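You operate a simulated robot arm through the tools that you are given. There is no shell and no other tool.

You run a simulated robot arm. Do the job below in one go: nothing can be reset, and whatever is moved stays where it is left.

## Task
Unlock the hand press, seat the cap of the white valve and lock it again.
Fine: valve from the TO PRESS rack into the DONE tray; leave the swing plate out; red knob back to LOCK. Set down upright: what you pick out.

The check looks at the end state, three seconds after you hand in, the way a careful person would. Anything else that was tipped, shoved, dropped, spilled or broken makes it a failure. Lids that push on must go on centred and level and be pressed home; caps that screw on are set level and turned clockwise until they are tight.

## Robot
A 6-joint arm with a fingered hand, fixed in place. Base frame: the origin is on the floor under the middle of its stand, x ahead of it, y to its left, z up; the work surface is at about z = 86. Readings come in cm, degrees, newtons and seconds.
With the tool pointing down near the work surface it reaches from about 32 to 76 cm from the base axis. Its first joint turns from -166.0 to 166.0 degrees. Payload 4 kg.
Tool frame: the origin (TCP) lies between the finger pads and is the grasp point; the fingertips stand 2.6 cm ahead of it; z points along the fingers, y is the line along which they close. The gripper opens to 14.8 cm; its body begins 7.3 cm behind the TCP. The gripper is a hand of 3 fingers: y runs from the thumb to the fingers, the wrist lies at [0, 0, -23.9] in the tool frame, and closing takes about 1.5 s.
Orientation is told as [roll, pitch, yaw] about the base's x, y, z axes, in that order, counted from this pose: with the fingers straight down and closing along the base's y, the tool's x points along the base's -x, its y along +y and its z along -z.

## Interface
- The arm moves only by the tool nudge_tool. Its argument "plan" is a list that holds one entry, the list of rows, each a list of 7 numbers: the shift along the tool's x, y, z in units of 500 mm (1.0 is 500 mm), then the turn, a rotation vector about the tool's x, y, z in units of 180 degrees (1.0 is 180 degrees), then the finger opening in cm, from 0 to 14.8. In form: [[[x, y, z, ax, ay, az, jaw], ...]]. A call has 1 to 20 rows; each row is the pose to reach, as a shift and turn from the pose commanded when the call began, along the tool's axes at that moment. A call with a number of a shift or a turn outside -1 to 1 is refused whole. Rows are played at 5 a second. More than 5 cm and 8.6 degrees between two rows, or a gripper value outside its range, and nothing of the call is played. A pose out of reach is approached as far as the arm can. The call stops where the force on the tool passes 60 N (or 10 N more than at its start, if that is more) or the arm is blocked; 0.2 s more then pass. The fingers move at their own pace (about 15.3 cm/s each) and stop on an object; they squeeze with about 32 N. The grip force told is the motor's: it shows also when the fingers shut on nothing. Time passes only in rows, and 0.2 s behind the last, so rows that repeat a pose let the fingers close. It gives the time, the measured TCP pose, the force on the tool (base axes), the opening and the grip force at its end, in the units of the frame above (readings bear some noise), with the torque about the TCP (base axes, N m) and any sound that the robot's microphone picked up.
- Cameras (640 x 400 px; columns grow to the right, rows downward): "scene" is fixed at [39.9, 49.89, 159.73]; the picture's right is [-0.99, 0.13, 0.00], its down [0.05, 0.36, -0.93] and it looks along [-0.12, -0.92, -0.37] (base axes); focal length 311 px, centre (320, 200). "wrist" rides on the gripper at [6.8, -3.9, -9] in the tool frame; the picture's right is [0.50, 0.87, 0.00], its down [-0.66, 0.38, -0.65] and it looks along [-0.57, 0.33, 0.76] (tool axes); focal length 222 px, centre (320, 200). There is no depth. A picture from a camera that has moved, and an enlarged one, comes with that camera's place and axes in the base frame and with its lens.
- capture(camera): a new picture of that camera. The clock stands still meanwhile.
- slide_trunk(by): slides the trunk up (or, below 0, down) by that many cm; the arm rides with it, the base frame stays. It gives what a move gives, with no picture.
- preshape(shape): the hand has 3 fingers and takes this shape, open, in about a second: jaw (thumb against the fingers, like two jaws); tri (thumb and two fingers); tip (a fingertip pinch); poke (one finger out to press); point (the index stretched); flat (the hand flat); cup (the hand cupped); fist (a fist). The gripper value then closes the fingers along that shape, each until it touches; the sizes above hold for jaw. It gives what a move gives, with no picture.
- inspect(camera, box): a new picture of the part [left, top, right, bottom] of that camera's present view, enlarged. The clock stands still meanwhile.
- hand_in(): hands the job in; it is judged then, once.

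Nothing tells you positions but the pictures and the camera data. Unless the task says otherwise, let go and move clear before handing in.

The tools are called after "Call:" as name(argument=value, ...) on one line, values as JSON. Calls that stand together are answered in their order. nudge_tool: Moves the arm, as the interface text tells. Its arguments: {"type":"object","properties":{"plan":{"type":"array"}},"required":["plan"]} The other tools are called the same way: slide_trunk (by) moves the trunk up or down; preshape (shape) gives the hand a shape; capture (camera) takes a picture; inspect (camera, box) takes an enlarged picture of a part of a camera's view; hand_in () hands the job in.

At the start:

```text
t: 0.0
tool_pos: [-0.28, -43.81, 130.75]
orientation: [0.0, 0.0, -0.1]
wrist_force: [-0.1, -0.2, -0.3]
ft_torque: [-0.04, -0.01, -0.01]
finger_gap: 14.81
gripper_force: 0.1
shape: jaw
trunk travel left (down, up): [-47.5, 11.5]
```

scene: 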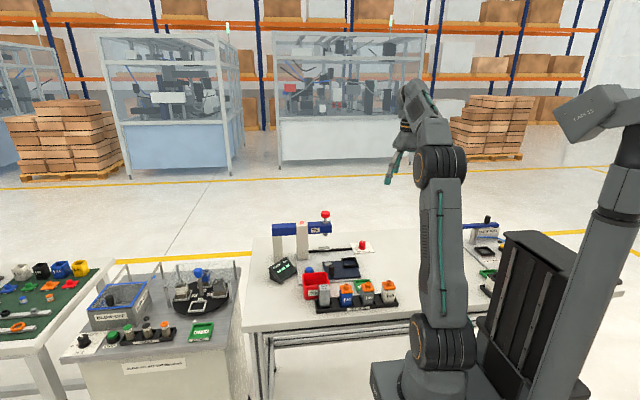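
wrist: 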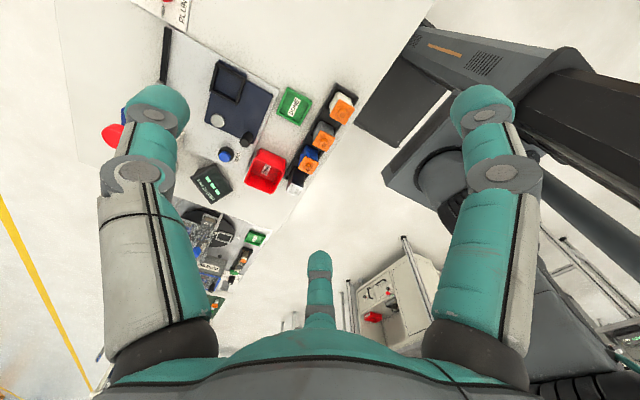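

I see several benches; the middle one seems to hold a hand press (blue head, red knob), a rack with valves, a red bin and a green DONE tray. I will look closer before moving anything.

Call:
inspect(camera="scene", box=[250, 200, 410, 320])

Call:
inspect(camera="scene", box=[400, 200, 560, 320])

Call:
inspect(camera="scene", box=[60, 250, 260, 375])

Call:
inspect(camera="wrist", box=[60, 0, 380, 200])

```text
3.33 times, centred on (330, 260) of scene
camera zoom: at [39.9, 49.89, 159.73], right [-0.99, 0.13, 0.0], down [0.05, 0.36, -0.93], along [-0.12, -0.92, -0.37], focal length 1037 px, centre (287, 0)
```

zoom: 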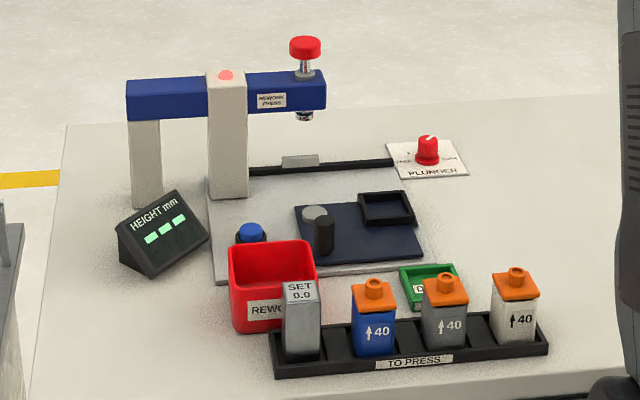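

```text
3.33 times, centred on (480, 260) of scene
camera zoom: at [39.9, 49.89, 159.73], right [-0.99, 0.13, 0.0], down [0.05, 0.36, -0.93], along [-0.12, -0.92, -0.37], focal length 1037 px, centre (-213, 0)
```

zoom: 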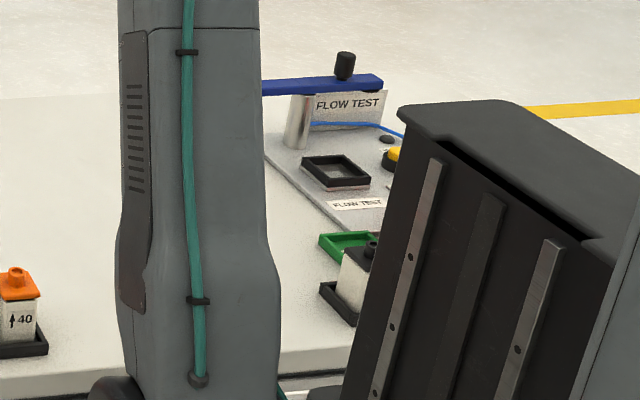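

```text
3.20 times, centred on (160, 312) of scene
camera zoom: at [39.9, 49.89, 159.73], right [-0.99, 0.13, 0.0], down [0.05, 0.36, -0.93], along [-0.12, -0.92, -0.37], focal length 996 px, centre (832, -160)
```

zoom: 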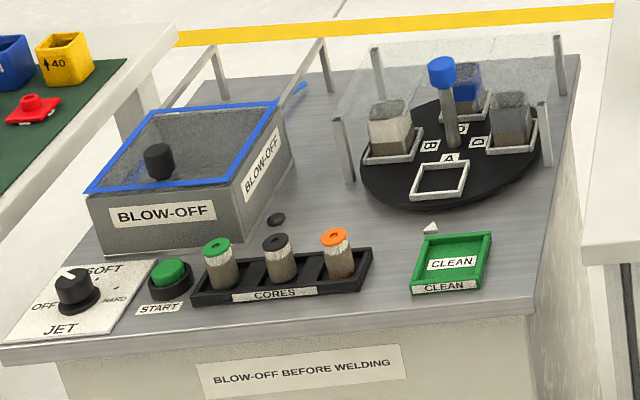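

```text
2.00 times, centred on (220, 100) of wrist
camera zoom: at [-6.98, -47.59, 139.74], right [-0.5, 0.87, 0.0], down [0.66, 0.38, 0.65], along [0.57, 0.33, -0.76], focal length 444 px, centre (520, 400)
```

zoom: 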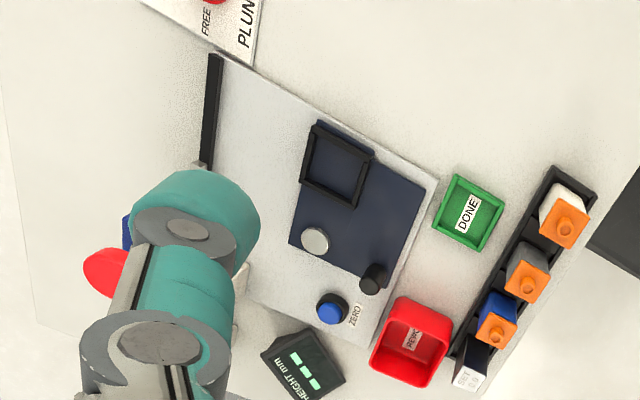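

The middle bench has the REWORK PRESS with its plunger around (22, -66). The swing plate looks swung out with its nest near (13, -58), the LOCK/FREE knob is near (5, -70), the white valve near (5, -34) and the DONE tray near (11, -44). I will turn and shift the hand, high above everything, for a better wrist view.

Call:
nudge_tool(plan=[[[-0.0187, -0.005, 0, 0, 0, 0.0417, 14.8], [-0.0373, -0.01, 0, 0, 0, 0.0833, 14.8], [-0.056, -0.015, 0, 0, 0, 0.125, 14.8], [-0.0747, -0.02, 0, 0, 0, 0.1667, 14.8], [-0.0933, -0.025, 0, 0, 0, 0.2083, 14.8], [-0.112, -0.03, 0, 0, 0, 0.25, 14.8], [-0.1307, -0.035, 0, 0, 0, 0.2917, 14.8], [-0.1493, -0.04, 0, 0, 0, 0.3333, 14.8], [-0.168, -0.045, 0, 0, 0, 0.375, 14.8], [-0.1867, -0.05, 0, 0, 0, 0.4167, 14.8], [-0.2053, -0.055, 0, 0, 0, 0.4583, 14.8], [-0.224, -0.06, 0, 0, 0, 0.5, 14.8], [-0.224, -0.06, 0, 0, 0, 0.5, 14.8]]])

Call:
capture(camera="wrist")

Call:
capture(camera="scene")

```text
t: 2.8
tool_pos: [-8.44, -43.92, 132.23]
orientation: [-0.1, -0.1, -84.8]
wrist_force: [-0.5, -0.4, -0.2]
ft_torque: [0.0, 0.04, 0.0]
finger_gap: 14.78
gripper_force: 0.0
shape: jaw
out of reach, approached as far as the arm can: row 8, 9, 10, 11, 12, 13
trunk travel left (down, up): [-47.5, 11.5]
```

```text
taken
camera wrist: at [-12.95, -37.49, 141.21], right [0.82, 0.58, 0.0], down [0.44, -0.62, 0.65], along [0.38, -0.54, -0.76], focal length 222 px, centre (320, 200)
```

wrist: 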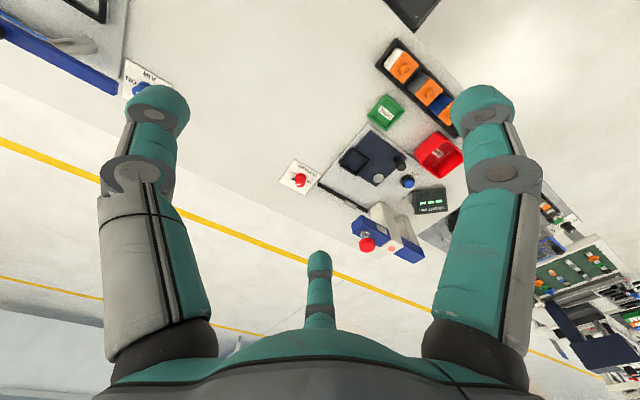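

```text
taken
```

scene: 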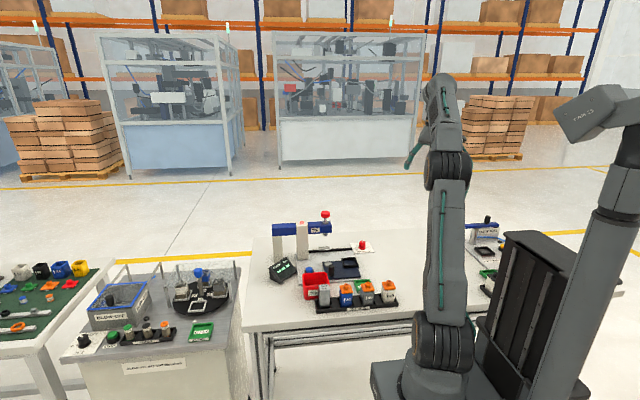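

The press, knob and plate are in view, but the wrist turn is near a limit on this side. I will zoom into this view first.

Call:
inspect(camera="wrist", box=[260, 110, 460, 270])

Call:
inspect(camera="wrist", box=[340, 20, 470, 120])

Call:
inspect(camera="scene", box=[340, 235, 390, 275])

```text
2.50 times, centred on (360, 190) of wrist
camera zoom: at [-12.95, -37.49, 141.21], right [0.82, 0.58, 0.0], down [0.44, -0.62, 0.65], along [0.38, -0.54, -0.76], focal length 555 px, centre (220, 225)
```

zoom: 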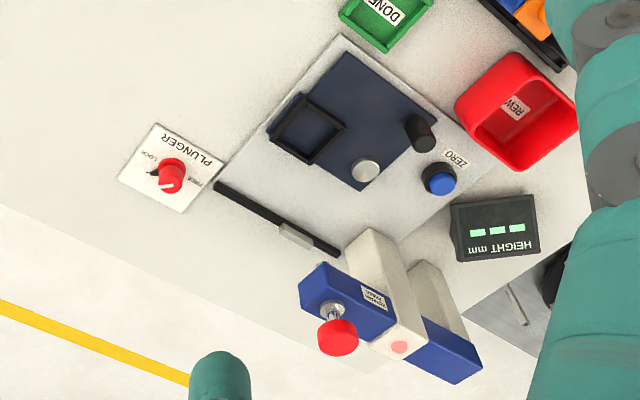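

```text
4.00 times, centred on (405, 70) of wrist
camera zoom: at [-12.95, -37.49, 141.21], right [0.82, 0.58, 0.0], down [0.44, -0.62, 0.65], along [0.38, -0.54, -0.76], focal length 888 px, centre (-20, 720)
```

zoom: 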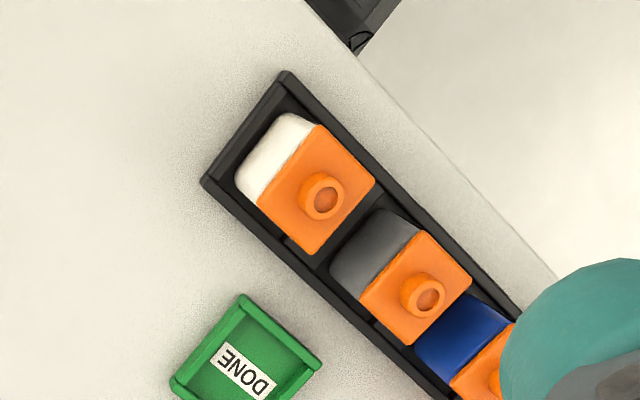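

```text
10.00 times, centred on (365, 255) of scene
camera zoom: at [39.9, 49.89, 159.73], right [-0.99, 0.13, 0.0], down [0.05, 0.36, -0.93], along [-0.12, -0.92, -0.37], focal length 3111 px, centre (-130, -350)
```

zoom: 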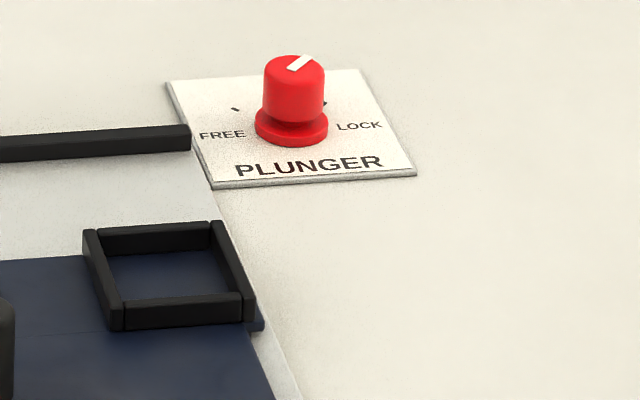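

The knob's white mark points to LOCK, toward (-x, -y), and FREE is about 90° counter-clockwise from it. The swing plate is out, with its nest near (13, -58). I will turn the wrist back 45° and check how the pose is counted.

Call:
nudge_tool(plan=[[[0, 0, 0, 0, 0, -0.0417, 14.8], [0, 0, 0, 0, 0, -0.0833, 14.8], [0, 0, 0, 0, 0, -0.125, 14.8], [0, 0, 0, 0, 0, -0.1667, 14.8], [0, 0, 0, 0, 0, -0.2083, 14.8], [0, 0, 0, 0, 0, -0.25, 14.8], [0, 0, 0, 0, 0, -0.25, 14.8], [0, 0, 0, 0, 0, -0.25, 14.8]]])

Call:
inspect(camera="scene", box=[300, 270, 400, 320])

Call:
capture(camera="wrist")

```text
t: 4.6
tool_pos: [-7.88, -43.51, 131.78]
orientation: [-0.1, 0.1, -39.7]
wrist_force: [1.1, 0.1, -0.3]
ft_torque: [0.02, 0.0, 0.04]
finger_gap: 14.78
gripper_force: 0.1
shape: jaw
trunk travel left (down, up): [-47.5, 11.5]
```

```text
6.40 times, centred on (350, 295) of scene
camera zoom: at [39.9, 49.89, 159.73], right [-0.99, 0.13, 0.0], down [0.05, 0.36, -0.93], along [-0.12, -0.92, -0.37], focal length 1991 px, centre (128, -408)
```

zoom: 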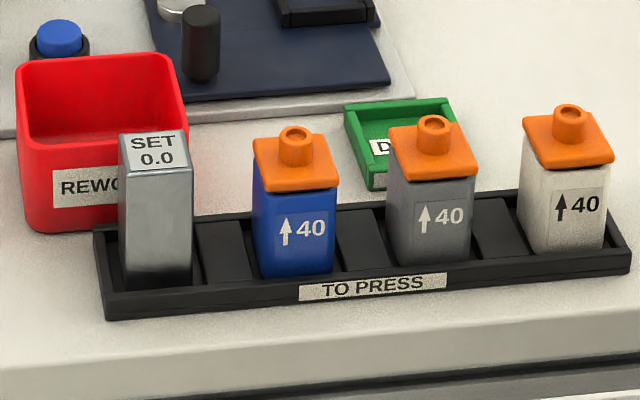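

```text
taken
camera wrist: at [-15.59, -42.19, 140.79], right [0.17, 0.99, 0.0], down [0.75, -0.13, 0.65], along [0.64, -0.11, -0.76], focal length 222 px, centre (320, 200)
```

wrist: 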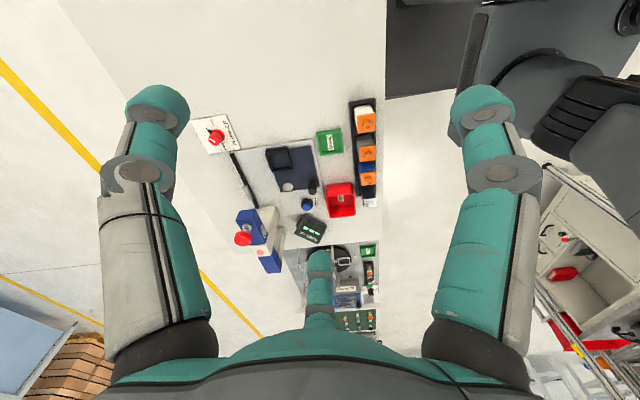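

The zoomed pictures are sharp, so I can measure with them. I will zoom tightly on the white valve, tray, nest and plunger before planning the grips.

Call:
inspect(camera="scene", box=[376, 280, 404, 316])

Call:
inspect(camera="scene", box=[350, 275, 380, 300])

Call:
inspect(camera="scene", box=[315, 240, 370, 285])

Call:
inspect(camera="scene", box=[270, 205, 350, 255])

Call:
inspect(camera="wrist", box=[190, 90, 390, 280])

```text
11.11 times, centred on (390, 298) of scene
camera zoom: at [39.9, 49.89, 159.73], right [-0.99, 0.13, 0.0], down [0.05, 0.36, -0.93], along [-0.12, -0.92, -0.37], focal length 3456 px, centre (-458, -889)
```

zoom: 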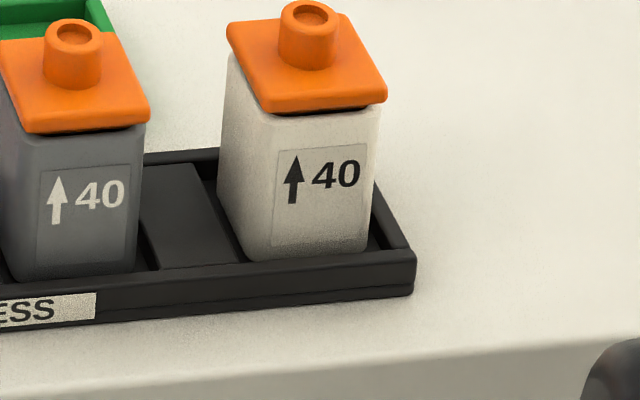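

```text
16.00 times, centred on (365, 288) of scene
camera zoom: at [39.9, 49.89, 159.73], right [-0.99, 0.13, 0.0], down [0.05, 0.36, -0.93], along [-0.12, -0.92, -0.37], focal length 4977 px, centre (-400, -1200)
```

zoom: 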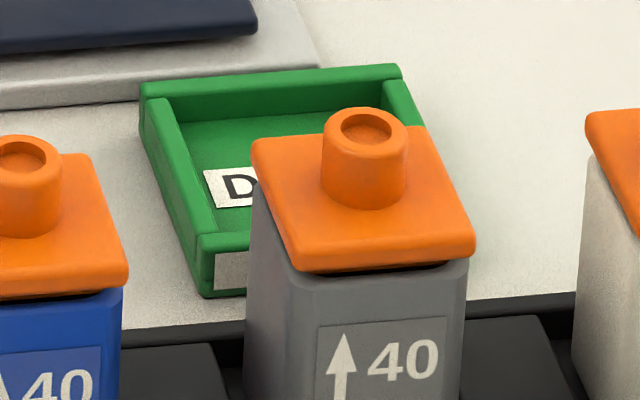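

```text
8.89 times, centred on (342, 262) of scene
camera zoom: at [39.9, 49.89, 159.73], right [-0.99, 0.13, 0.0], down [0.05, 0.36, -0.93], along [-0.12, -0.92, -0.37], focal length 2765 px, centre (120, -356)
```

zoom: 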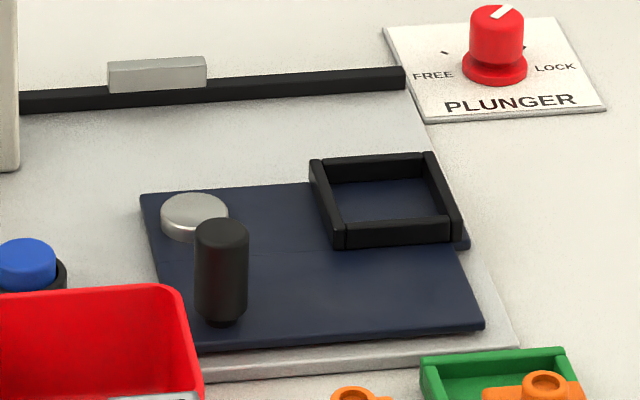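

```text
8.00 times, centred on (310, 230) of scene
camera zoom: at [39.9, 49.89, 159.73], right [-0.99, 0.13, 0.0], down [0.05, 0.36, -0.93], along [-0.12, -0.92, -0.37], focal length 2489 px, centre (400, -40)
```

zoom: 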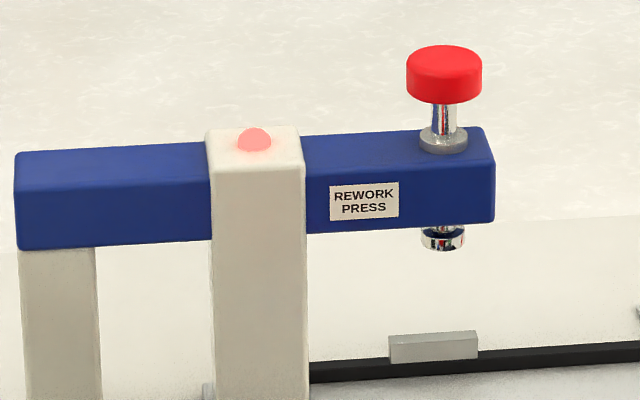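

```text
2.11 times, centred on (290, 185) of wrist
camera zoom: at [-15.59, -42.19, 140.79], right [0.17, 0.99, 0.0], down [0.75, -0.13, 0.65], along [0.64, -0.11, -0.76], focal length 468 px, centre (383, 232)
```

zoom: 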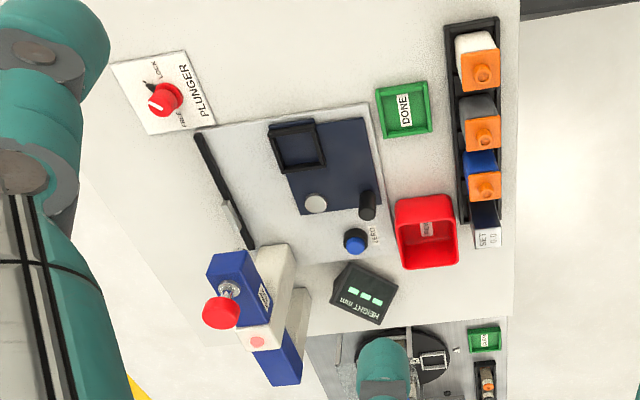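

The geometry is clear now. The plate pivots at about (22.5, -57), its handle post is at (22.4, -50.3), the stop bar is at the back, and the plunger foot is at about (22.5, -66, 96.5). I will go above the knob at about (5, -70) with the tool at yaw 0.

Call:
nudge_tool(plan=[[[-0.0541, -0.0247, 0.04, 0, 0, -0.0221, 8], [-0.1082, -0.0495, 0.08, 0, 0, -0.0441, 8], [-0.1623, -0.0742, 0.12, 0, 0, -0.0662, 8], [-0.2164, -0.099, 0.16, 0, 0, -0.0882, 8], [-0.2705, -0.1237, 0.2, 0, 0, -0.1103, 8], [-0.3246, -0.1484, 0.24, 0, 0, -0.1324, 8], [-0.3787, -0.1732, 0.28, 0, 0, -0.1544, 8], [-0.4328, -0.1979, 0.32, 0, 0, -0.1765, 8], [-0.4869, -0.2227, 0.36, 0, 0, -0.1985, 8], [-0.541, -0.2474, 0.4, 0, 0, -0.2206, 8], [-0.541, -0.2474, 0.4, 0, 0, -0.2206, 8], [-0.541, -0.2474, 0.4, 0, 0, -0.2206, 8]]])

Call:
capture(camera="wrist")

Call:
capture(camera="scene")

```text
t: 7.2
tool_pos: [8.1, -64.49, 110.25]
orientation: [-0.3, 0.0, -1.8]
wrist_force: [0.2, 0.1, -0.1]
ft_torque: [0.01, 0.04, 0.0]
finger_gap: 8.03
gripper_force: 0.0
shape: jaw
out of reach, approached as far as the arm can: row 6, 7, 8, 9, 10, 11, 12
trunk travel left (down, up): [-47.5, 11.5]
```

```text
taken
camera wrist: at [1.07, -68.0, 119.21], right [-0.47, 0.88, 0.0], down [0.67, 0.36, 0.65], along [0.58, 0.31, -0.76], focal length 222 px, centre (320, 200)
```

wrist: 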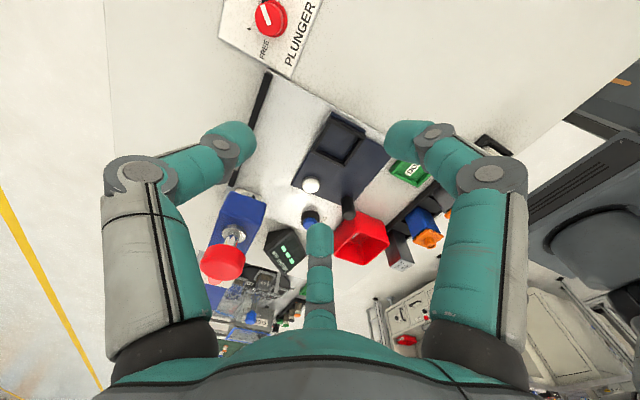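

```text
taken
```

scene: 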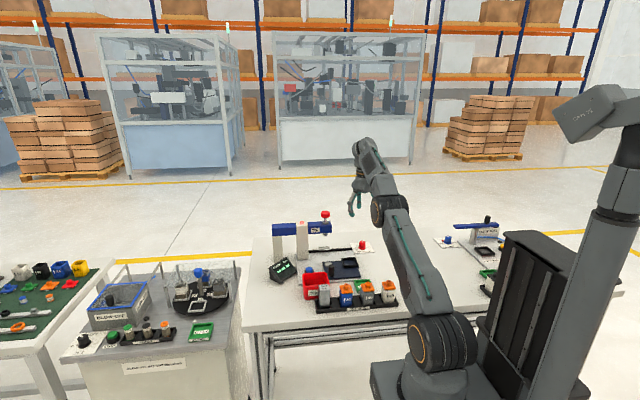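

The knob cannot be reached from this high, so I will raise the trunk to gain reach and then descend toward the knob.

Call:
slide_trunk(by=11.5)

```text
t: 8.7
tool_pos: [7.83, -64.39, 121.81]
orientation: [-0.3, 0.0, -1.8]
wrist_force: [-0.5, -0.3, 0.0]
ft_torque: [0.02, -0.01, 0.01]
finger_gap: 8.01
gripper_force: 0.1
shape: jaw
trunk travel left (down, up): [-59.0, 0.0]
```

Call:
nudge_tool(plan=[[[0.0088, -0.01, 0.08, -0.0005, 0, -0.003, 6], [0.0176, -0.03, 0.16, -0.001, 0, -0.005, 6], [0.0264, -0.06, 0.24, -0.0015, 0, -0.008, 6], [0.0352, -0.09, 0.32, -0.0017, 0, -0.01, 6], [0.0528, -0.1198, 0.396, -0.0017, 0, -0.01, 6], [0.0528, -0.1198, 0.396, -0.0017, 0, -0.01, 6]]])

Call:
capture(camera="wrist")

```text
t: 10.1
tool_pos: [5.21, -70.3, 101.93]
orientation: [-0.1, -0.1, 0.0]
wrist_force: [-0.6, 0.1, -0.5]
ft_torque: [0.01, -0.01, -0.01]
finger_gap: 6.03
gripper_force: 0.0
shape: jaw
out of reach, approached as far as the arm can: row 1, 2, 3, 5
trunk travel left (down, up): [-59.0, 0.0]
```

```text
taken
camera wrist: at [-1.65, -74.02, 110.94], right [-0.5, 0.87, 0.0], down [0.65, 0.38, 0.65], along [0.57, 0.32, -0.76], focal length 222 px, centre (320, 200)
```

wrist: 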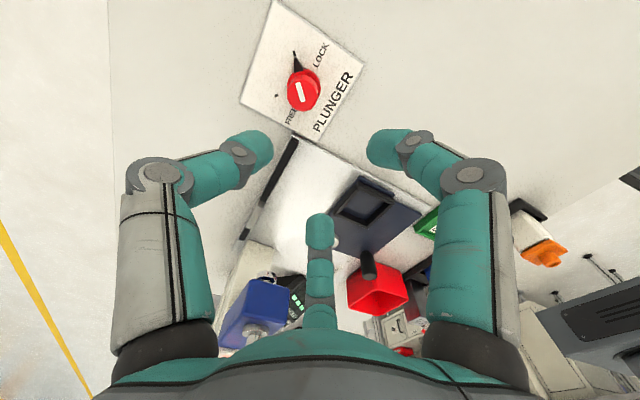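

The wrist view puts the knob slightly farther out than the scene estimate did. I will zoom in for a precise fix.

Call:
inspect(camera="wrist", box=[230, 0, 390, 140])

Call:
inspect(camera="scene", box=[320, 200, 400, 260])

```text
2.86 times, centred on (310, 70) of wrist
camera zoom: at [-1.65, -74.02, 110.94], right [-0.5, 0.87, 0.0], down [0.65, 0.38, 0.65], along [0.57, 0.32, -0.76], focal length 635 px, centre (349, 571)
```

zoom: 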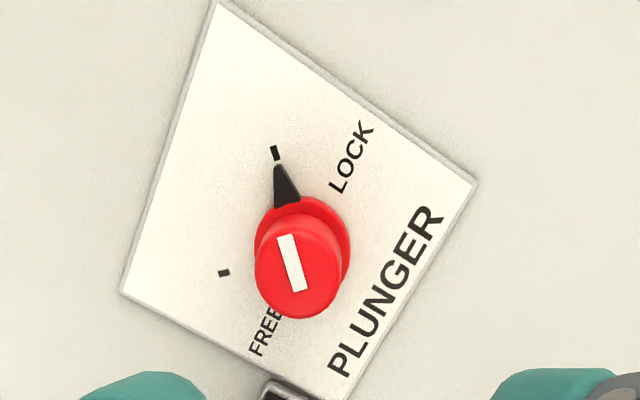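

```text
6.67 times, centred on (360, 230) of scene
camera zoom: at [39.9, 49.89, 159.73], right [-0.99, 0.13, 0.0], down [0.05, 0.36, -0.93], along [-0.12, -0.92, -0.37], focal length 2074 px, centre (53, 0)
```

zoom: 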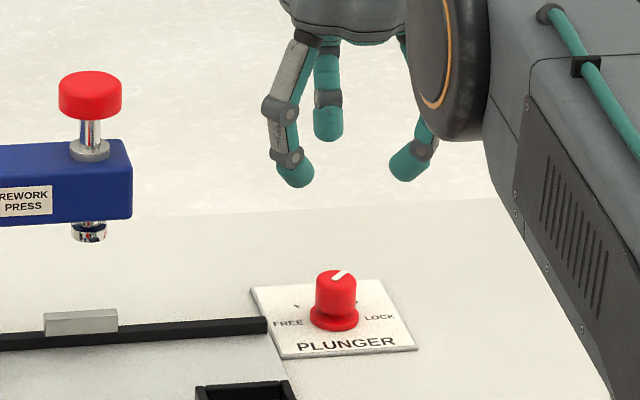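

The knob axis is at about (4.0, -72.55) with its top near z = 90, and both the white mark and the black pointer are on LOCK. I will line up above it.

Call:
nudge_tool(plan=[[[0.008, -0.015, 0.05, 0, 0, 0, 6], [0.016, -0.03, 0.1, 0, 0, 0, 6], [0.0248, -0.045, 0.13, 0, 0, 0, 6], [0.0248, -0.045, 0.13, 0, 0, 0, 6]]])

Call:
capture(camera="wrist")

Call:
inspect(camera="scene", box=[330, 220, 390, 265])

```text
t: 11.1
tool_pos: [4.16, -70.78, 95.25]
orientation: [0.0, 0.0, 0.0]
wrist_force: [-0.3, 0.0, 0.1]
ft_torque: [0.01, 0.02, 0.02]
finger_gap: 6.02
gripper_force: 0.0
shape: jaw
out of reach, approached as far as the arm can: row 1, 2, 3, 4
trunk travel left (down, up): [-59.0, 0.0]
```

```text
taken
camera wrist: at [-2.67, -74.55, 104.37], right [-0.5, 0.87, 0.0], down [0.65, 0.38, 0.65], along [0.57, 0.33, -0.76], focal length 222 px, centre (320, 200)
```

wrist: 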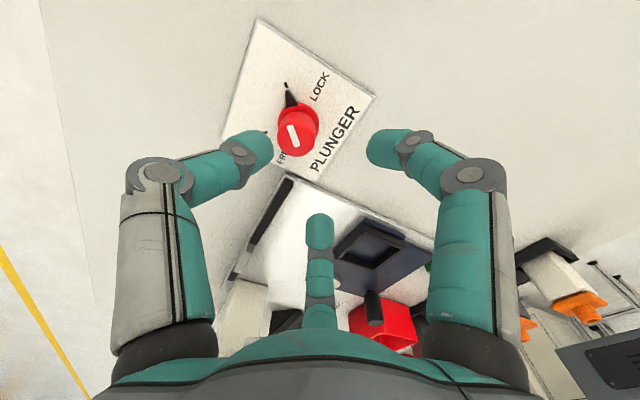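

```text
8.89 times, centred on (360, 242) of scene
camera zoom: at [39.9, 49.89, 159.73], right [-0.99, 0.13, 0.0], down [0.05, 0.36, -0.93], along [-0.12, -0.92, -0.37], focal length 2765 px, centre (-36, -178)
```

zoom: 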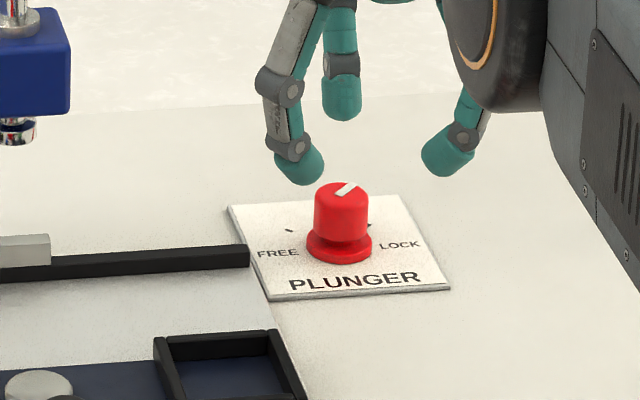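

The arm cannot reach the knob with the tool straight down; it is about 1.8 cm short. I will lean the tool 6° outward, centre it over the knob, and check again.

Call:
nudge_tool(plan=[[[0.002, -0.012, 0, 0.012, 0, 0, 6], [0.004, -0.024, 0, 0.024, 0, 0, 6], [0.0062, -0.0364, 0, 0.0333, 0, 0, 6], [0.0062, -0.0364, 0, 0.0333, 0, 0, 6], [0.0062, -0.0364, 0, 0.0333, 0, 0, 6]]])

Call:
inspect(camera="wrist", box=[220, 20, 420, 240])

Call:
inspect(camera="scene", box=[330, 220, 390, 265])

```text
t: 12.3
tool_pos: [3.87, -72.78, 95.48]
orientation: [-5.8, 0.0, 0.0]
wrist_force: [1.0, -0.4, -0.3]
ft_torque: [-0.01, -0.03, 0.0]
finger_gap: 6.02
gripper_force: 0.1
shape: jaw
trunk travel left (down, up): [-59.0, 0.0]
```

```text
1.82 times, centred on (320, 130) of wrist
camera zoom: at [-2.94, -75.77, 104.8], right [-0.5, 0.86, -0.09], down [0.66, 0.44, 0.61], along [0.57, 0.25, -0.79], focal length 404 px, centre (320, 327)
```

zoom: 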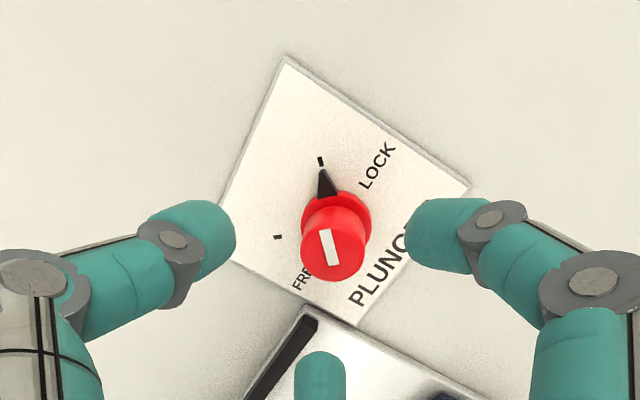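

```text
8.89 times, centred on (360, 242) of scene
camera zoom: at [39.9, 49.89, 159.73], right [-0.99, 0.13, 0.0], down [0.05, 0.36, -0.93], along [-0.12, -0.92, -0.37], focal length 2765 px, centre (-36, -178)
```

zoom: 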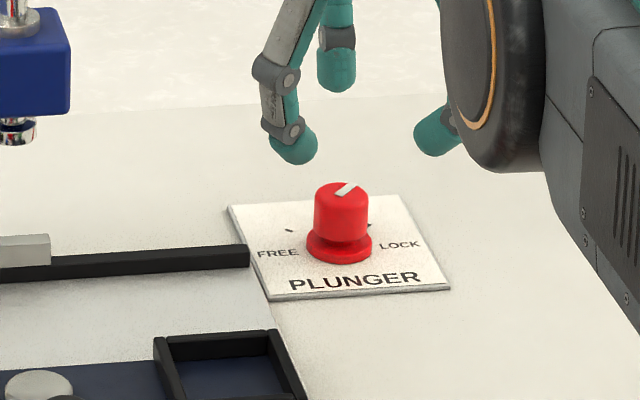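

I'm centred over the knob. Next I descend so the fingertips sit just above its flange.

Call:
nudge_tool(plan=[[[0, 0.0024, 0.0229, 0, 0, 0, 6], [0, 0.0048, 0.0457, 0, 0, 0, 6], [0, 0.0072, 0.0686, 0, 0, 0, 6], [0, 0.0096, 0.0915, 0, 0, 0, 6], [0, 0.0096, 0.0915, 0, 0, 0, 6]]])

Call:
inspect(camera="wrist", box=[220, 80, 420, 300])

Call:
inspect(camera="scene", box=[330, 220, 390, 265])

```text
t: 13.5
tool_pos: [3.89, -72.89, 90.86]
orientation: [-5.7, -0.1, 0.0]
wrist_force: [-1.0, -0.3, 0.1]
ft_torque: [-0.03, 0.0, 0.0]
finger_gap: 6.03
gripper_force: 0.0
shape: jaw
trunk travel left (down, up): [-59.0, 0.0]
```

```text
1.82 times, centred on (320, 190) of wrist
camera zoom: at [-2.92, -75.81, 100.14], right [-0.5, 0.86, -0.09], down [0.65, 0.44, 0.61], along [0.57, 0.25, -0.78], focal length 404 px, centre (320, 218)
```

zoom: 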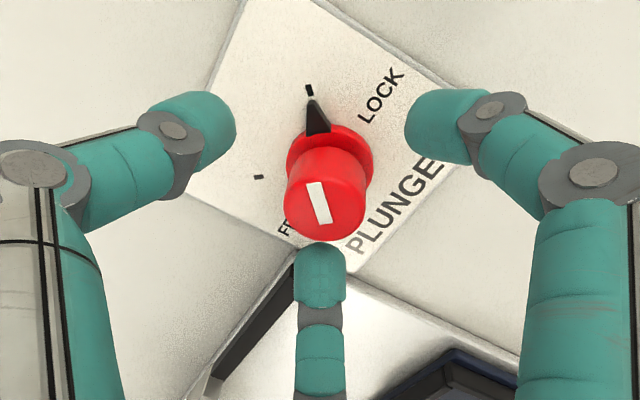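

```text
8.89 times, centred on (360, 242) of scene
camera zoom: at [39.9, 49.89, 159.73], right [-0.99, 0.13, 0.0], down [0.05, 0.36, -0.93], along [-0.12, -0.92, -0.37], focal length 2765 px, centre (-36, -178)
```

zoom: 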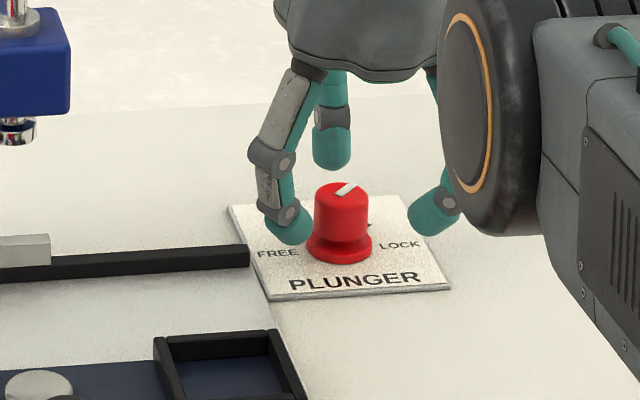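

All three fingers surround the knob like a chuck. I will close on it and check before turning.

Call:
nudge_tool(plan=[[[0, 0, 0, 0, 0, 0, 4], [0, 0, 0, 0, 0, 0, 2.4], [0, 0, 0, 0, 0, 0, 2.0], [0, 0, 0, 0, 0, 0, 2.0], [0, 0, 0, 0, 0, 0, 2.0], [0, 0, 0, 0, 0, 0, 2.0]]])

Call:
inspect(camera="wrist", box=[220, 80, 420, 300])

Call:
inspect(camera="scene", box=[330, 220, 390, 265])

```text
t: 14.9
tool_pos: [4.05, -72.82, 90.92]
orientation: [-5.6, 0.0, -0.1]
wrist_force: [5.6, 2.7, 2.6]
ft_torque: [0.05, -0.2, 0.0]
finger_gap: 2.17
gripper_force: 0.0
shape: jaw
trunk travel left (down, up): [-59.0, 0.0]
```

```text
1.82 times, centred on (320, 190) of wrist
camera zoom: at [-2.85, -75.76, 100.21], right [-0.5, 0.86, -0.09], down [0.66, 0.44, 0.61], along [0.57, 0.25, -0.79], focal length 404 px, centre (320, 218)
```

zoom: 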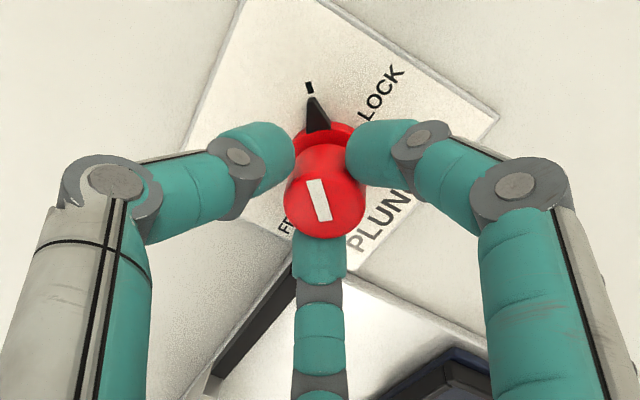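

```text
8.89 times, centred on (360, 242) of scene
camera zoom: at [39.9, 49.89, 159.73], right [-0.99, 0.13, 0.0], down [0.05, 0.36, -0.93], along [-0.12, -0.92, -0.37], focal length 2765 px, centre (-36, -178)
```

zoom: 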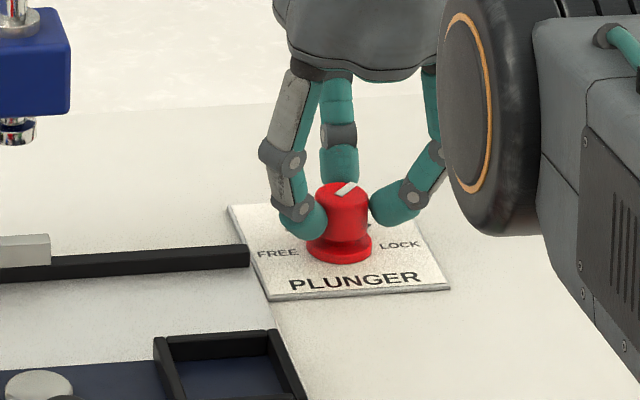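

The fingers have touched the knob but aren't squeezing yet. I will command a full close for a firm grip.

Call:
nudge_tool(plan=[[[0, 0, 0, 0, 0, 0, 1.0], [0, 0, 0, 0, 0, 0, 0], [0, 0, 0, 0, 0, 0, 0], [0, 0, 0, 0, 0, 0, 0]]])

Call:
inspect(camera="wrist", box=[220, 80, 420, 300])

```text
t: 15.9
tool_pos: [3.75, -72.83, 90.71]
orientation: [-5.6, 0.1, -0.1]
wrist_force: [3.2, 3.5, -3.8]
ft_torque: [0.18, -0.22, -0.04]
finger_gap: 1.52
gripper_force: 32.3
shape: jaw
trunk travel left (down, up): [-59.0, 0.0]
```

```text
1.82 times, centred on (320, 190) of wrist
camera zoom: at [-2.89, -75.79, 100.12], right [-0.5, 0.86, -0.09], down [0.66, 0.44, 0.61], along [0.57, 0.25, -0.78], focal length 404 px, centre (320, 218)
```

zoom: 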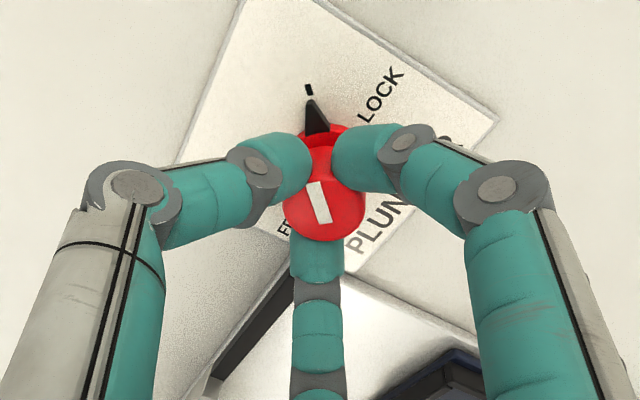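

The grip is firm at 32 N. I will now turn counter-clockwise (seen from above) 45° toward FREE and look.

Call:
nudge_tool(plan=[[[0, 0, 0, 0, 0, -0.0417, 0], [0, 0, 0, 0, 0, -0.0833, 0], [0, 0, 0, 0, 0, -0.125, 0], [0, 0, 0, 0, 0, -0.1667, 0], [0, 0, 0, 0, 0, -0.2083, 0], [0, 0, 0, 0, 0, -0.25, 0], [0, 0, 0, 0, 0, -0.25, 0]]])

Call:
inspect(camera="wrist", box=[220, 80, 420, 300])

Call:
inspect(camera="scene", box=[330, 220, 390, 265])

```text
t: 17.5
tool_pos: [3.84, -73.2, 90.77]
orientation: [-3.9, 4.1, 45.2]
wrist_force: [2.5, -10.9, -2.6]
ft_torque: [-0.07, -0.24, -0.12]
finger_gap: 1.44
gripper_force: 31.8
shape: jaw
out of reach, approached as far as the arm can: row 4, 5, 6, 7
trunk travel left (down, up): [-59.0, 0.0]
```

```text
1.82 times, centred on (320, 190) of wrist
camera zoom: at [1.74, -79.77, 100.45], right [-0.97, 0.25, -0.02], down [0.19, 0.79, 0.58], along [0.16, 0.55, -0.82], focal length 404 px, centre (320, 218)
```

zoom: 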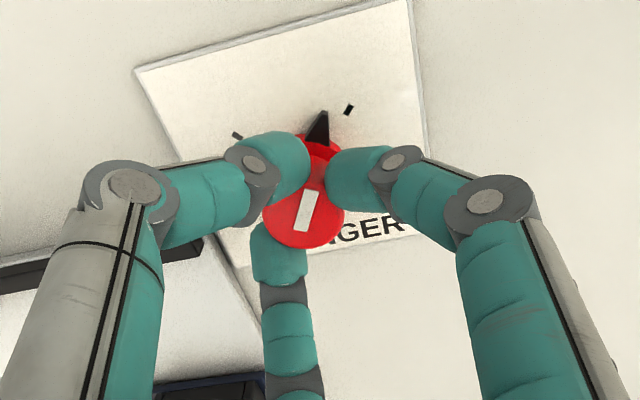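

```text
8.89 times, centred on (360, 242) of scene
camera zoom: at [39.9, 49.89, 159.73], right [-0.99, 0.13, 0.0], down [0.05, 0.36, -0.93], along [-0.12, -0.92, -0.37], focal length 2765 px, centre (-36, -178)
```

zoom: 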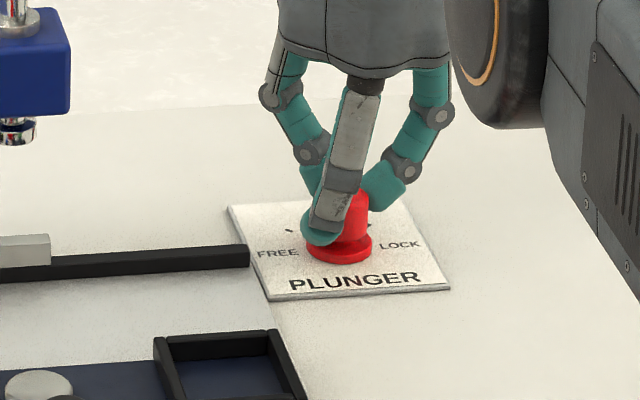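

The knob is following with some slip; its pointer is now between LOCK and FREE. I will continue turning while easing the side force.

Call:
nudge_tool(plan=[[[-0.002, 0.002, 0, 0, 0, -0.0417, 0], [-0.004, 0.004, 0, 0, 0, -0.0833, 0], [-0.0057, 0.0057, 0, 0, 0, -0.125, 0], [-0.0057, 0.0057, 0, 0, 0, -0.1667, 0], [-0.0057, 0.0057, 0, 0, 0, -0.2083, 0], [-0.0057, 0.0057, 0, 0, 0, -0.25, 0], [-0.0057, 0.0057, 0, 0, 0, -0.25, 0]]])

Call:
inspect(camera="wrist", box=[220, 80, 420, 300])

Call:
inspect(camera="scene", box=[250, 190, 390, 280])

```text
t: 19.1
tool_pos: [4.27, -72.59, 90.71]
orientation: [-0.1, 6.1, 90.1]
wrist_force: [28.6, -44.6, 11.7]
ft_torque: [-0.76, -0.96, -0.86]
finger_gap: 1.65
gripper_force: 31.7
shape: jaw
trunk travel left (down, up): [-59.0, 0.0]
```

```text
1.82 times, centred on (320, 190) of wrist
camera zoom: at [8.08, -78.26, 100.45], right [-0.87, -0.5, 0.05], down [-0.38, 0.72, 0.58], along [-0.33, 0.48, -0.81], focal length 404 px, centre (320, 218)
```

zoom: 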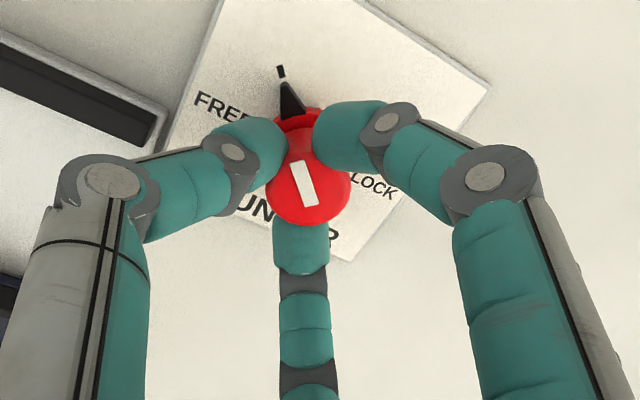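

```text
4.44 times, centred on (320, 235) of scene
camera zoom: at [39.9, 49.89, 159.73], right [-0.99, 0.13, 0.0], down [0.05, 0.36, -0.93], along [-0.12, -0.92, -0.37], focal length 1383 px, centre (320, 44)
```

zoom: 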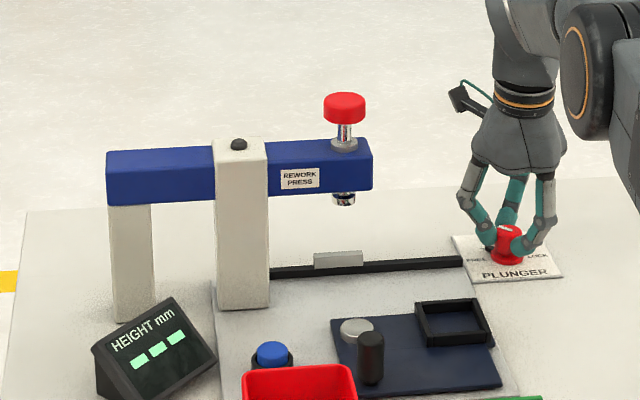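

The pointer is on FREE and the lock lamp has gone dark, so the press is unlocked. I will open the fingers and lift straight off.

Call:
nudge_tool(plan=[[[0, 0, 0, 0, 0, 0, 3], [0, 0, 0, 0, 0, 0, 6], [0, 0, 0, 0, 0, 0, 6], [0, 0, 0, 0, 0, 0, 6], [0.004, 0, -0.04, 0, 0, 0, 6], [0.008, 0, -0.08, 0, 0, 0, 6], [0.012, 0, -0.12, 0, 0, 0, 6], [0.016, 0, -0.16, 0, 0, 0, 6], [0.016, 0, -0.16, 0, 0, 0, 6]]])

Call:
inspect(camera="scene", box=[250, 190, 390, 280])

Call:
capture(camera="wrist")

```text
t: 21.1
tool_pos: [3.82, -72.1, 98.85]
orientation: [0.1, 5.9, 90.0]
wrist_force: [-1.1, -0.3, -0.3]
ft_torque: [0.0, 0.0, 0.0]
finger_gap: 5.97
gripper_force: 0.1
shape: jaw
trunk travel left (down, up): [-59.0, 0.0]
```

```text
4.44 times, centred on (320, 235) of scene
camera zoom: at [39.9, 49.89, 159.73], right [-0.99, 0.13, 0.0], down [0.05, 0.36, -0.93], along [-0.12, -0.92, -0.37], focal length 1383 px, centre (320, 44)
```

zoom: 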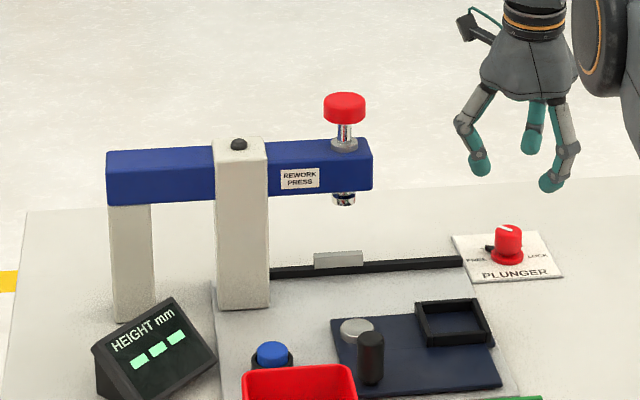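

```text
taken
camera wrist: at [7.65, -77.82, 108.56], right [-0.87, -0.5, 0.05], down [-0.38, 0.72, 0.58], along [-0.33, 0.49, -0.81], focal length 222 px, centre (320, 200)
```

wrist: 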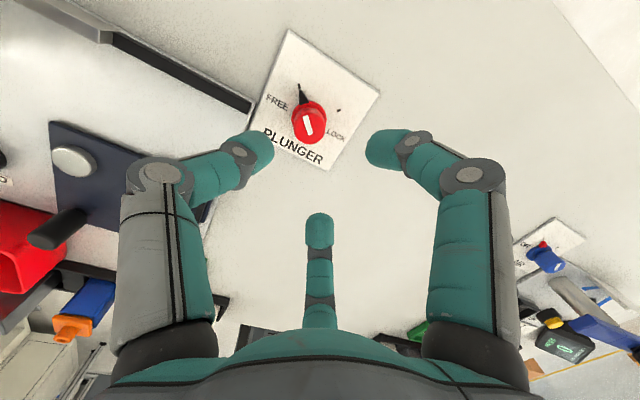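

The knob reads FREE. I will straighten the tool and move back over open bench near the valve rack to examine hand shapes and measure the valve.

Call:
nudge_tool(plan=[[[-0.03, 0, -0.06, 0, -0.008, 0, 10], [-0.08, 0, -0.12, 0, -0.016, 0, 10], [-0.15, 0, -0.18, 0, -0.025, 0, 10], [-0.22, 0, -0.24, 0, -0.0333, 0, 10], [-0.29, 0, -0.29, 0, -0.0333, 0, 10], [-0.36, 0, -0.33, 0, -0.0333, 0, 10], [-0.444, 0, -0.369, 0, -0.0333, 0, 10], [-0.444, 0, -0.369, 0, -0.0333, 0, 10]]])

Call:
capture(camera="wrist")

```text
t: 22.9
tool_pos: [3.81, -48.07, 114.69]
orientation: [0.0, 0.0, 89.9]
wrist_force: [0.3, 0.5, 0.1]
ft_torque: [0.03, 0.01, -0.01]
finger_gap: 9.95
gripper_force: 0.0
shape: jaw
trunk travel left (down, up): [-59.0, 0.0]
```

```text
taken
camera wrist: at [7.65, -54.77, 123.75], right [-0.87, -0.5, 0.0], down [-0.38, 0.65, 0.65], along [-0.33, 0.57, -0.76], focal length 222 px, centre (320, 200)
```

wrist: 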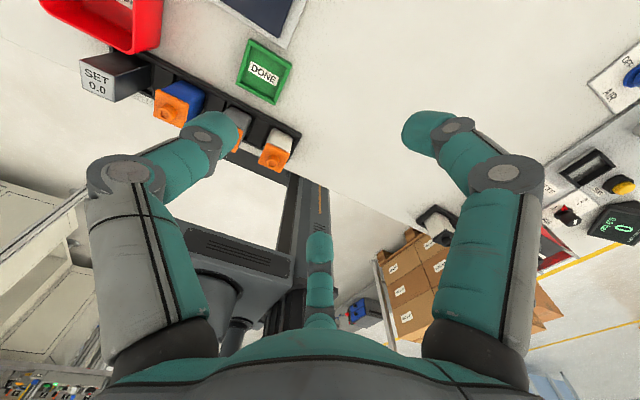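

I will try the "tip" and "tri" shapes here, clear of everything, to see how the fingers lie, and zoom on the rack and tray.

Call:
inspect(camera="wrist", box=[220, 20, 330, 180])

Call:
preshape(shape="tip")

Call:
capture(camera="wrist")

Call:
inspect(camera="scene", box=[350, 150, 480, 250])

```text
2.50 times, centred on (275, 100) of wrist
camera zoom: at [7.65, -54.77, 123.75], right [-0.87, -0.5, 0.0], down [-0.38, 0.65, 0.65], along [-0.33, 0.57, -0.76], focal length 555 px, centre (432, 450)
```

zoom: 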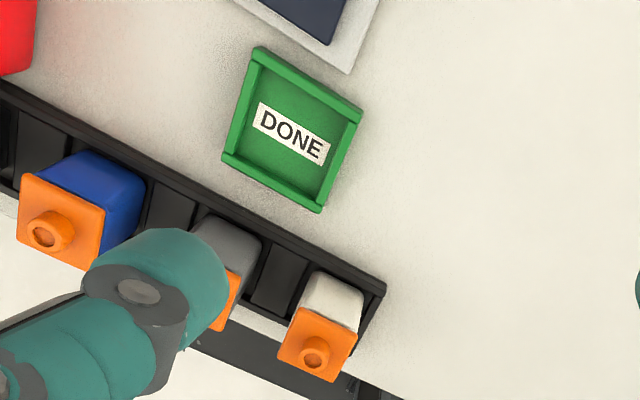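

```text
t: 23.8
tool_pos: [3.79, -48.03, 114.74]
orientation: [0.0, -0.1, 90.1]
wrist_force: [0.9, 0.1, 0.5]
ft_torque: [-0.02, 0.01, -0.01]
finger_gap: 14.78
gripper_force: 0.1
shape: tip
trunk travel left (down, up): [-59.0, 0.0]
```

```text
taken
camera wrist: at [7.65, -54.81, 123.75], right [-0.87, -0.5, 0.0], down [-0.38, 0.65, 0.65], along [-0.33, 0.57, -0.76], focal length 222 px, centre (320, 200)
```

wrist: 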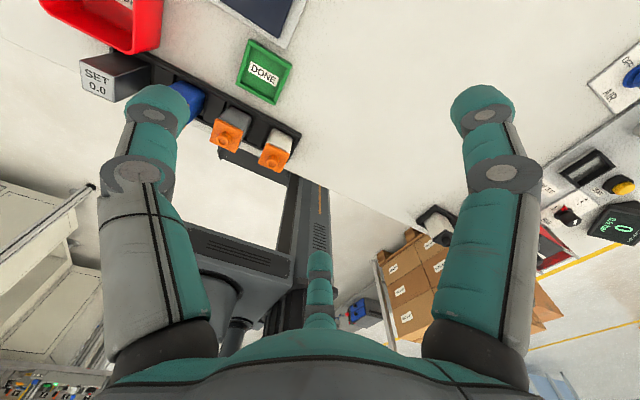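

```text
4.00 times, centred on (415, 200) of scene
camera zoom: at [39.9, 49.89, 159.73], right [-0.99, 0.13, 0.0], down [0.05, 0.36, -0.93], along [-0.12, -0.92, -0.37], focal length 1244 px, centre (-60, 200)
```

zoom: 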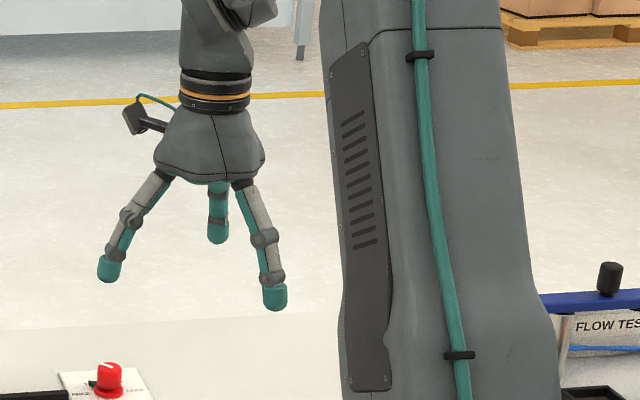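

I will close "tip" partway in free air to see which fingers meet.

Call:
nudge_tool(plan=[[[0, 0, 0, 0, 0, 0, 4], [0, 0, 0, 0, 0, 0, 4], [0, 0, 0, 0, 0, 0, 4], [0, 0, 0, 0, 0, 0, 4]]])

Call:
capture(camera="wrist")

Call:
inspect(camera="scene", box=[350, 150, 480, 250])

```text
t: 24.8
tool_pos: [3.71, -48.13, 114.85]
orientation: [-0.1, 0.1, 90.0]
wrist_force: [-0.3, -0.6, 0.8]
ft_torque: [0.0, 0.0, 0.01]
finger_gap: 4.06
gripper_force: 0.0
shape: tip
trunk travel left (down, up): [-59.0, 0.0]
```

```text
taken
camera wrist: at [7.65, -54.81, 123.75], right [-0.87, -0.5, 0.0], down [-0.38, 0.65, 0.65], along [-0.33, 0.57, -0.76], focal length 222 px, centre (320, 200)
```

wrist: 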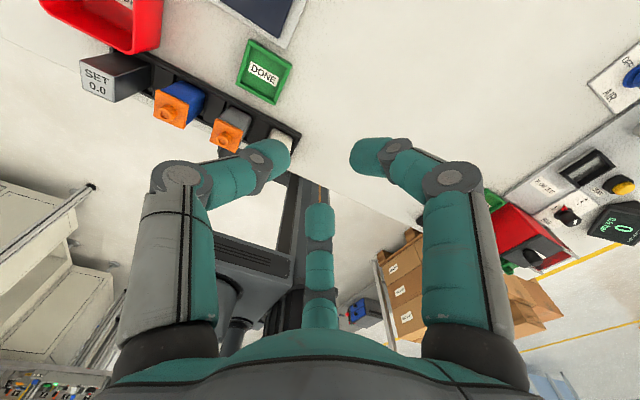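

```text
4.00 times, centred on (415, 200) of scene
camera zoom: at [39.9, 49.89, 159.73], right [-0.99, 0.13, 0.0], down [0.05, 0.36, -0.93], along [-0.12, -0.92, -0.37], focal length 1244 px, centre (-60, 200)
```

zoom: 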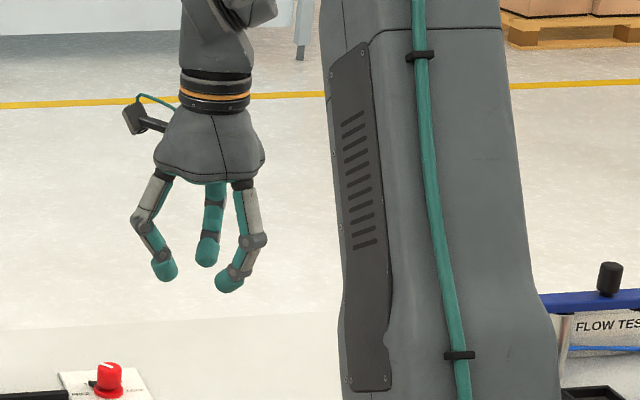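

All shapes here close as a 3-finger chuck, so I will grip the valve with the thumb on its free (-x) side and the fingers on the corners by the gap. I will return to "jaw" and turn the wrist to about yaw 250 in free air.

Call:
preshape(shape="jaw")

Call:
nudge_tool(plan=[[[0, 0, 0, 0, 0, -0.0445, 9], [0, 0, 0, 0, 0, -0.089, 9], [0, 0, 0, 0, 0, -0.1335, 9], [0, 0, 0, 0, 0, -0.178, 9], [0, 0, 0, 0, 0, -0.2225, 9], [0, 0, 0, 0, 0, -0.267, 9], [0, 0, 0, 0, 0, -0.3115, 9], [0, 0, 0, 0, 0, -0.356, 9], [0, 0, 0, 0, 0, -0.4005, 9], [0, 0, 0, 0, 0, -0.445, 9], [0, 0, 0, 0, 0, -0.4895, 9], [0, 0, 0, 0, 0, -0.534, 9], [0, 0, 0, 0, 0, -0.5785, 9], [0, 0, 0, 0, 0, -0.623, 9], [0, 0, 0, 0, 0, -0.6675, 9], [0, 0, 0, 0, 0, -0.712, 9], [0, 0, 0, 0, 0, -0.7565, 9], [0, 0, 0, 0, 0, -0.801, 9], [0, 0, 0, 0, 0, -0.8455, 9], [0, 0, 0, 0, 0, -0.889, 9]]])

```text
t: 25.7
tool_pos: [3.68, -48.17, 114.7]
orientation: [0.0, 0.1, 90.0]
wrist_force: [0.1, 0.4, 0.1]
ft_torque: [0.0, -0.03, 0.02]
finger_gap: 14.78
gripper_force: 0.1
shape: jaw
trunk travel left (down, up): [-59.0, 0.0]
```

```text
t: 29.9
tool_pos: [3.75, -48.11, 114.81]
orientation: [-0.1, 0.2, -109.8]
wrist_force: [0.4, 0.5, 0.3]
ft_torque: [0.03, -0.01, 0.0]
finger_gap: 9.07
gripper_force: 0.1
shape: jaw
trunk travel left (down, up): [-59.0, 0.0]
```

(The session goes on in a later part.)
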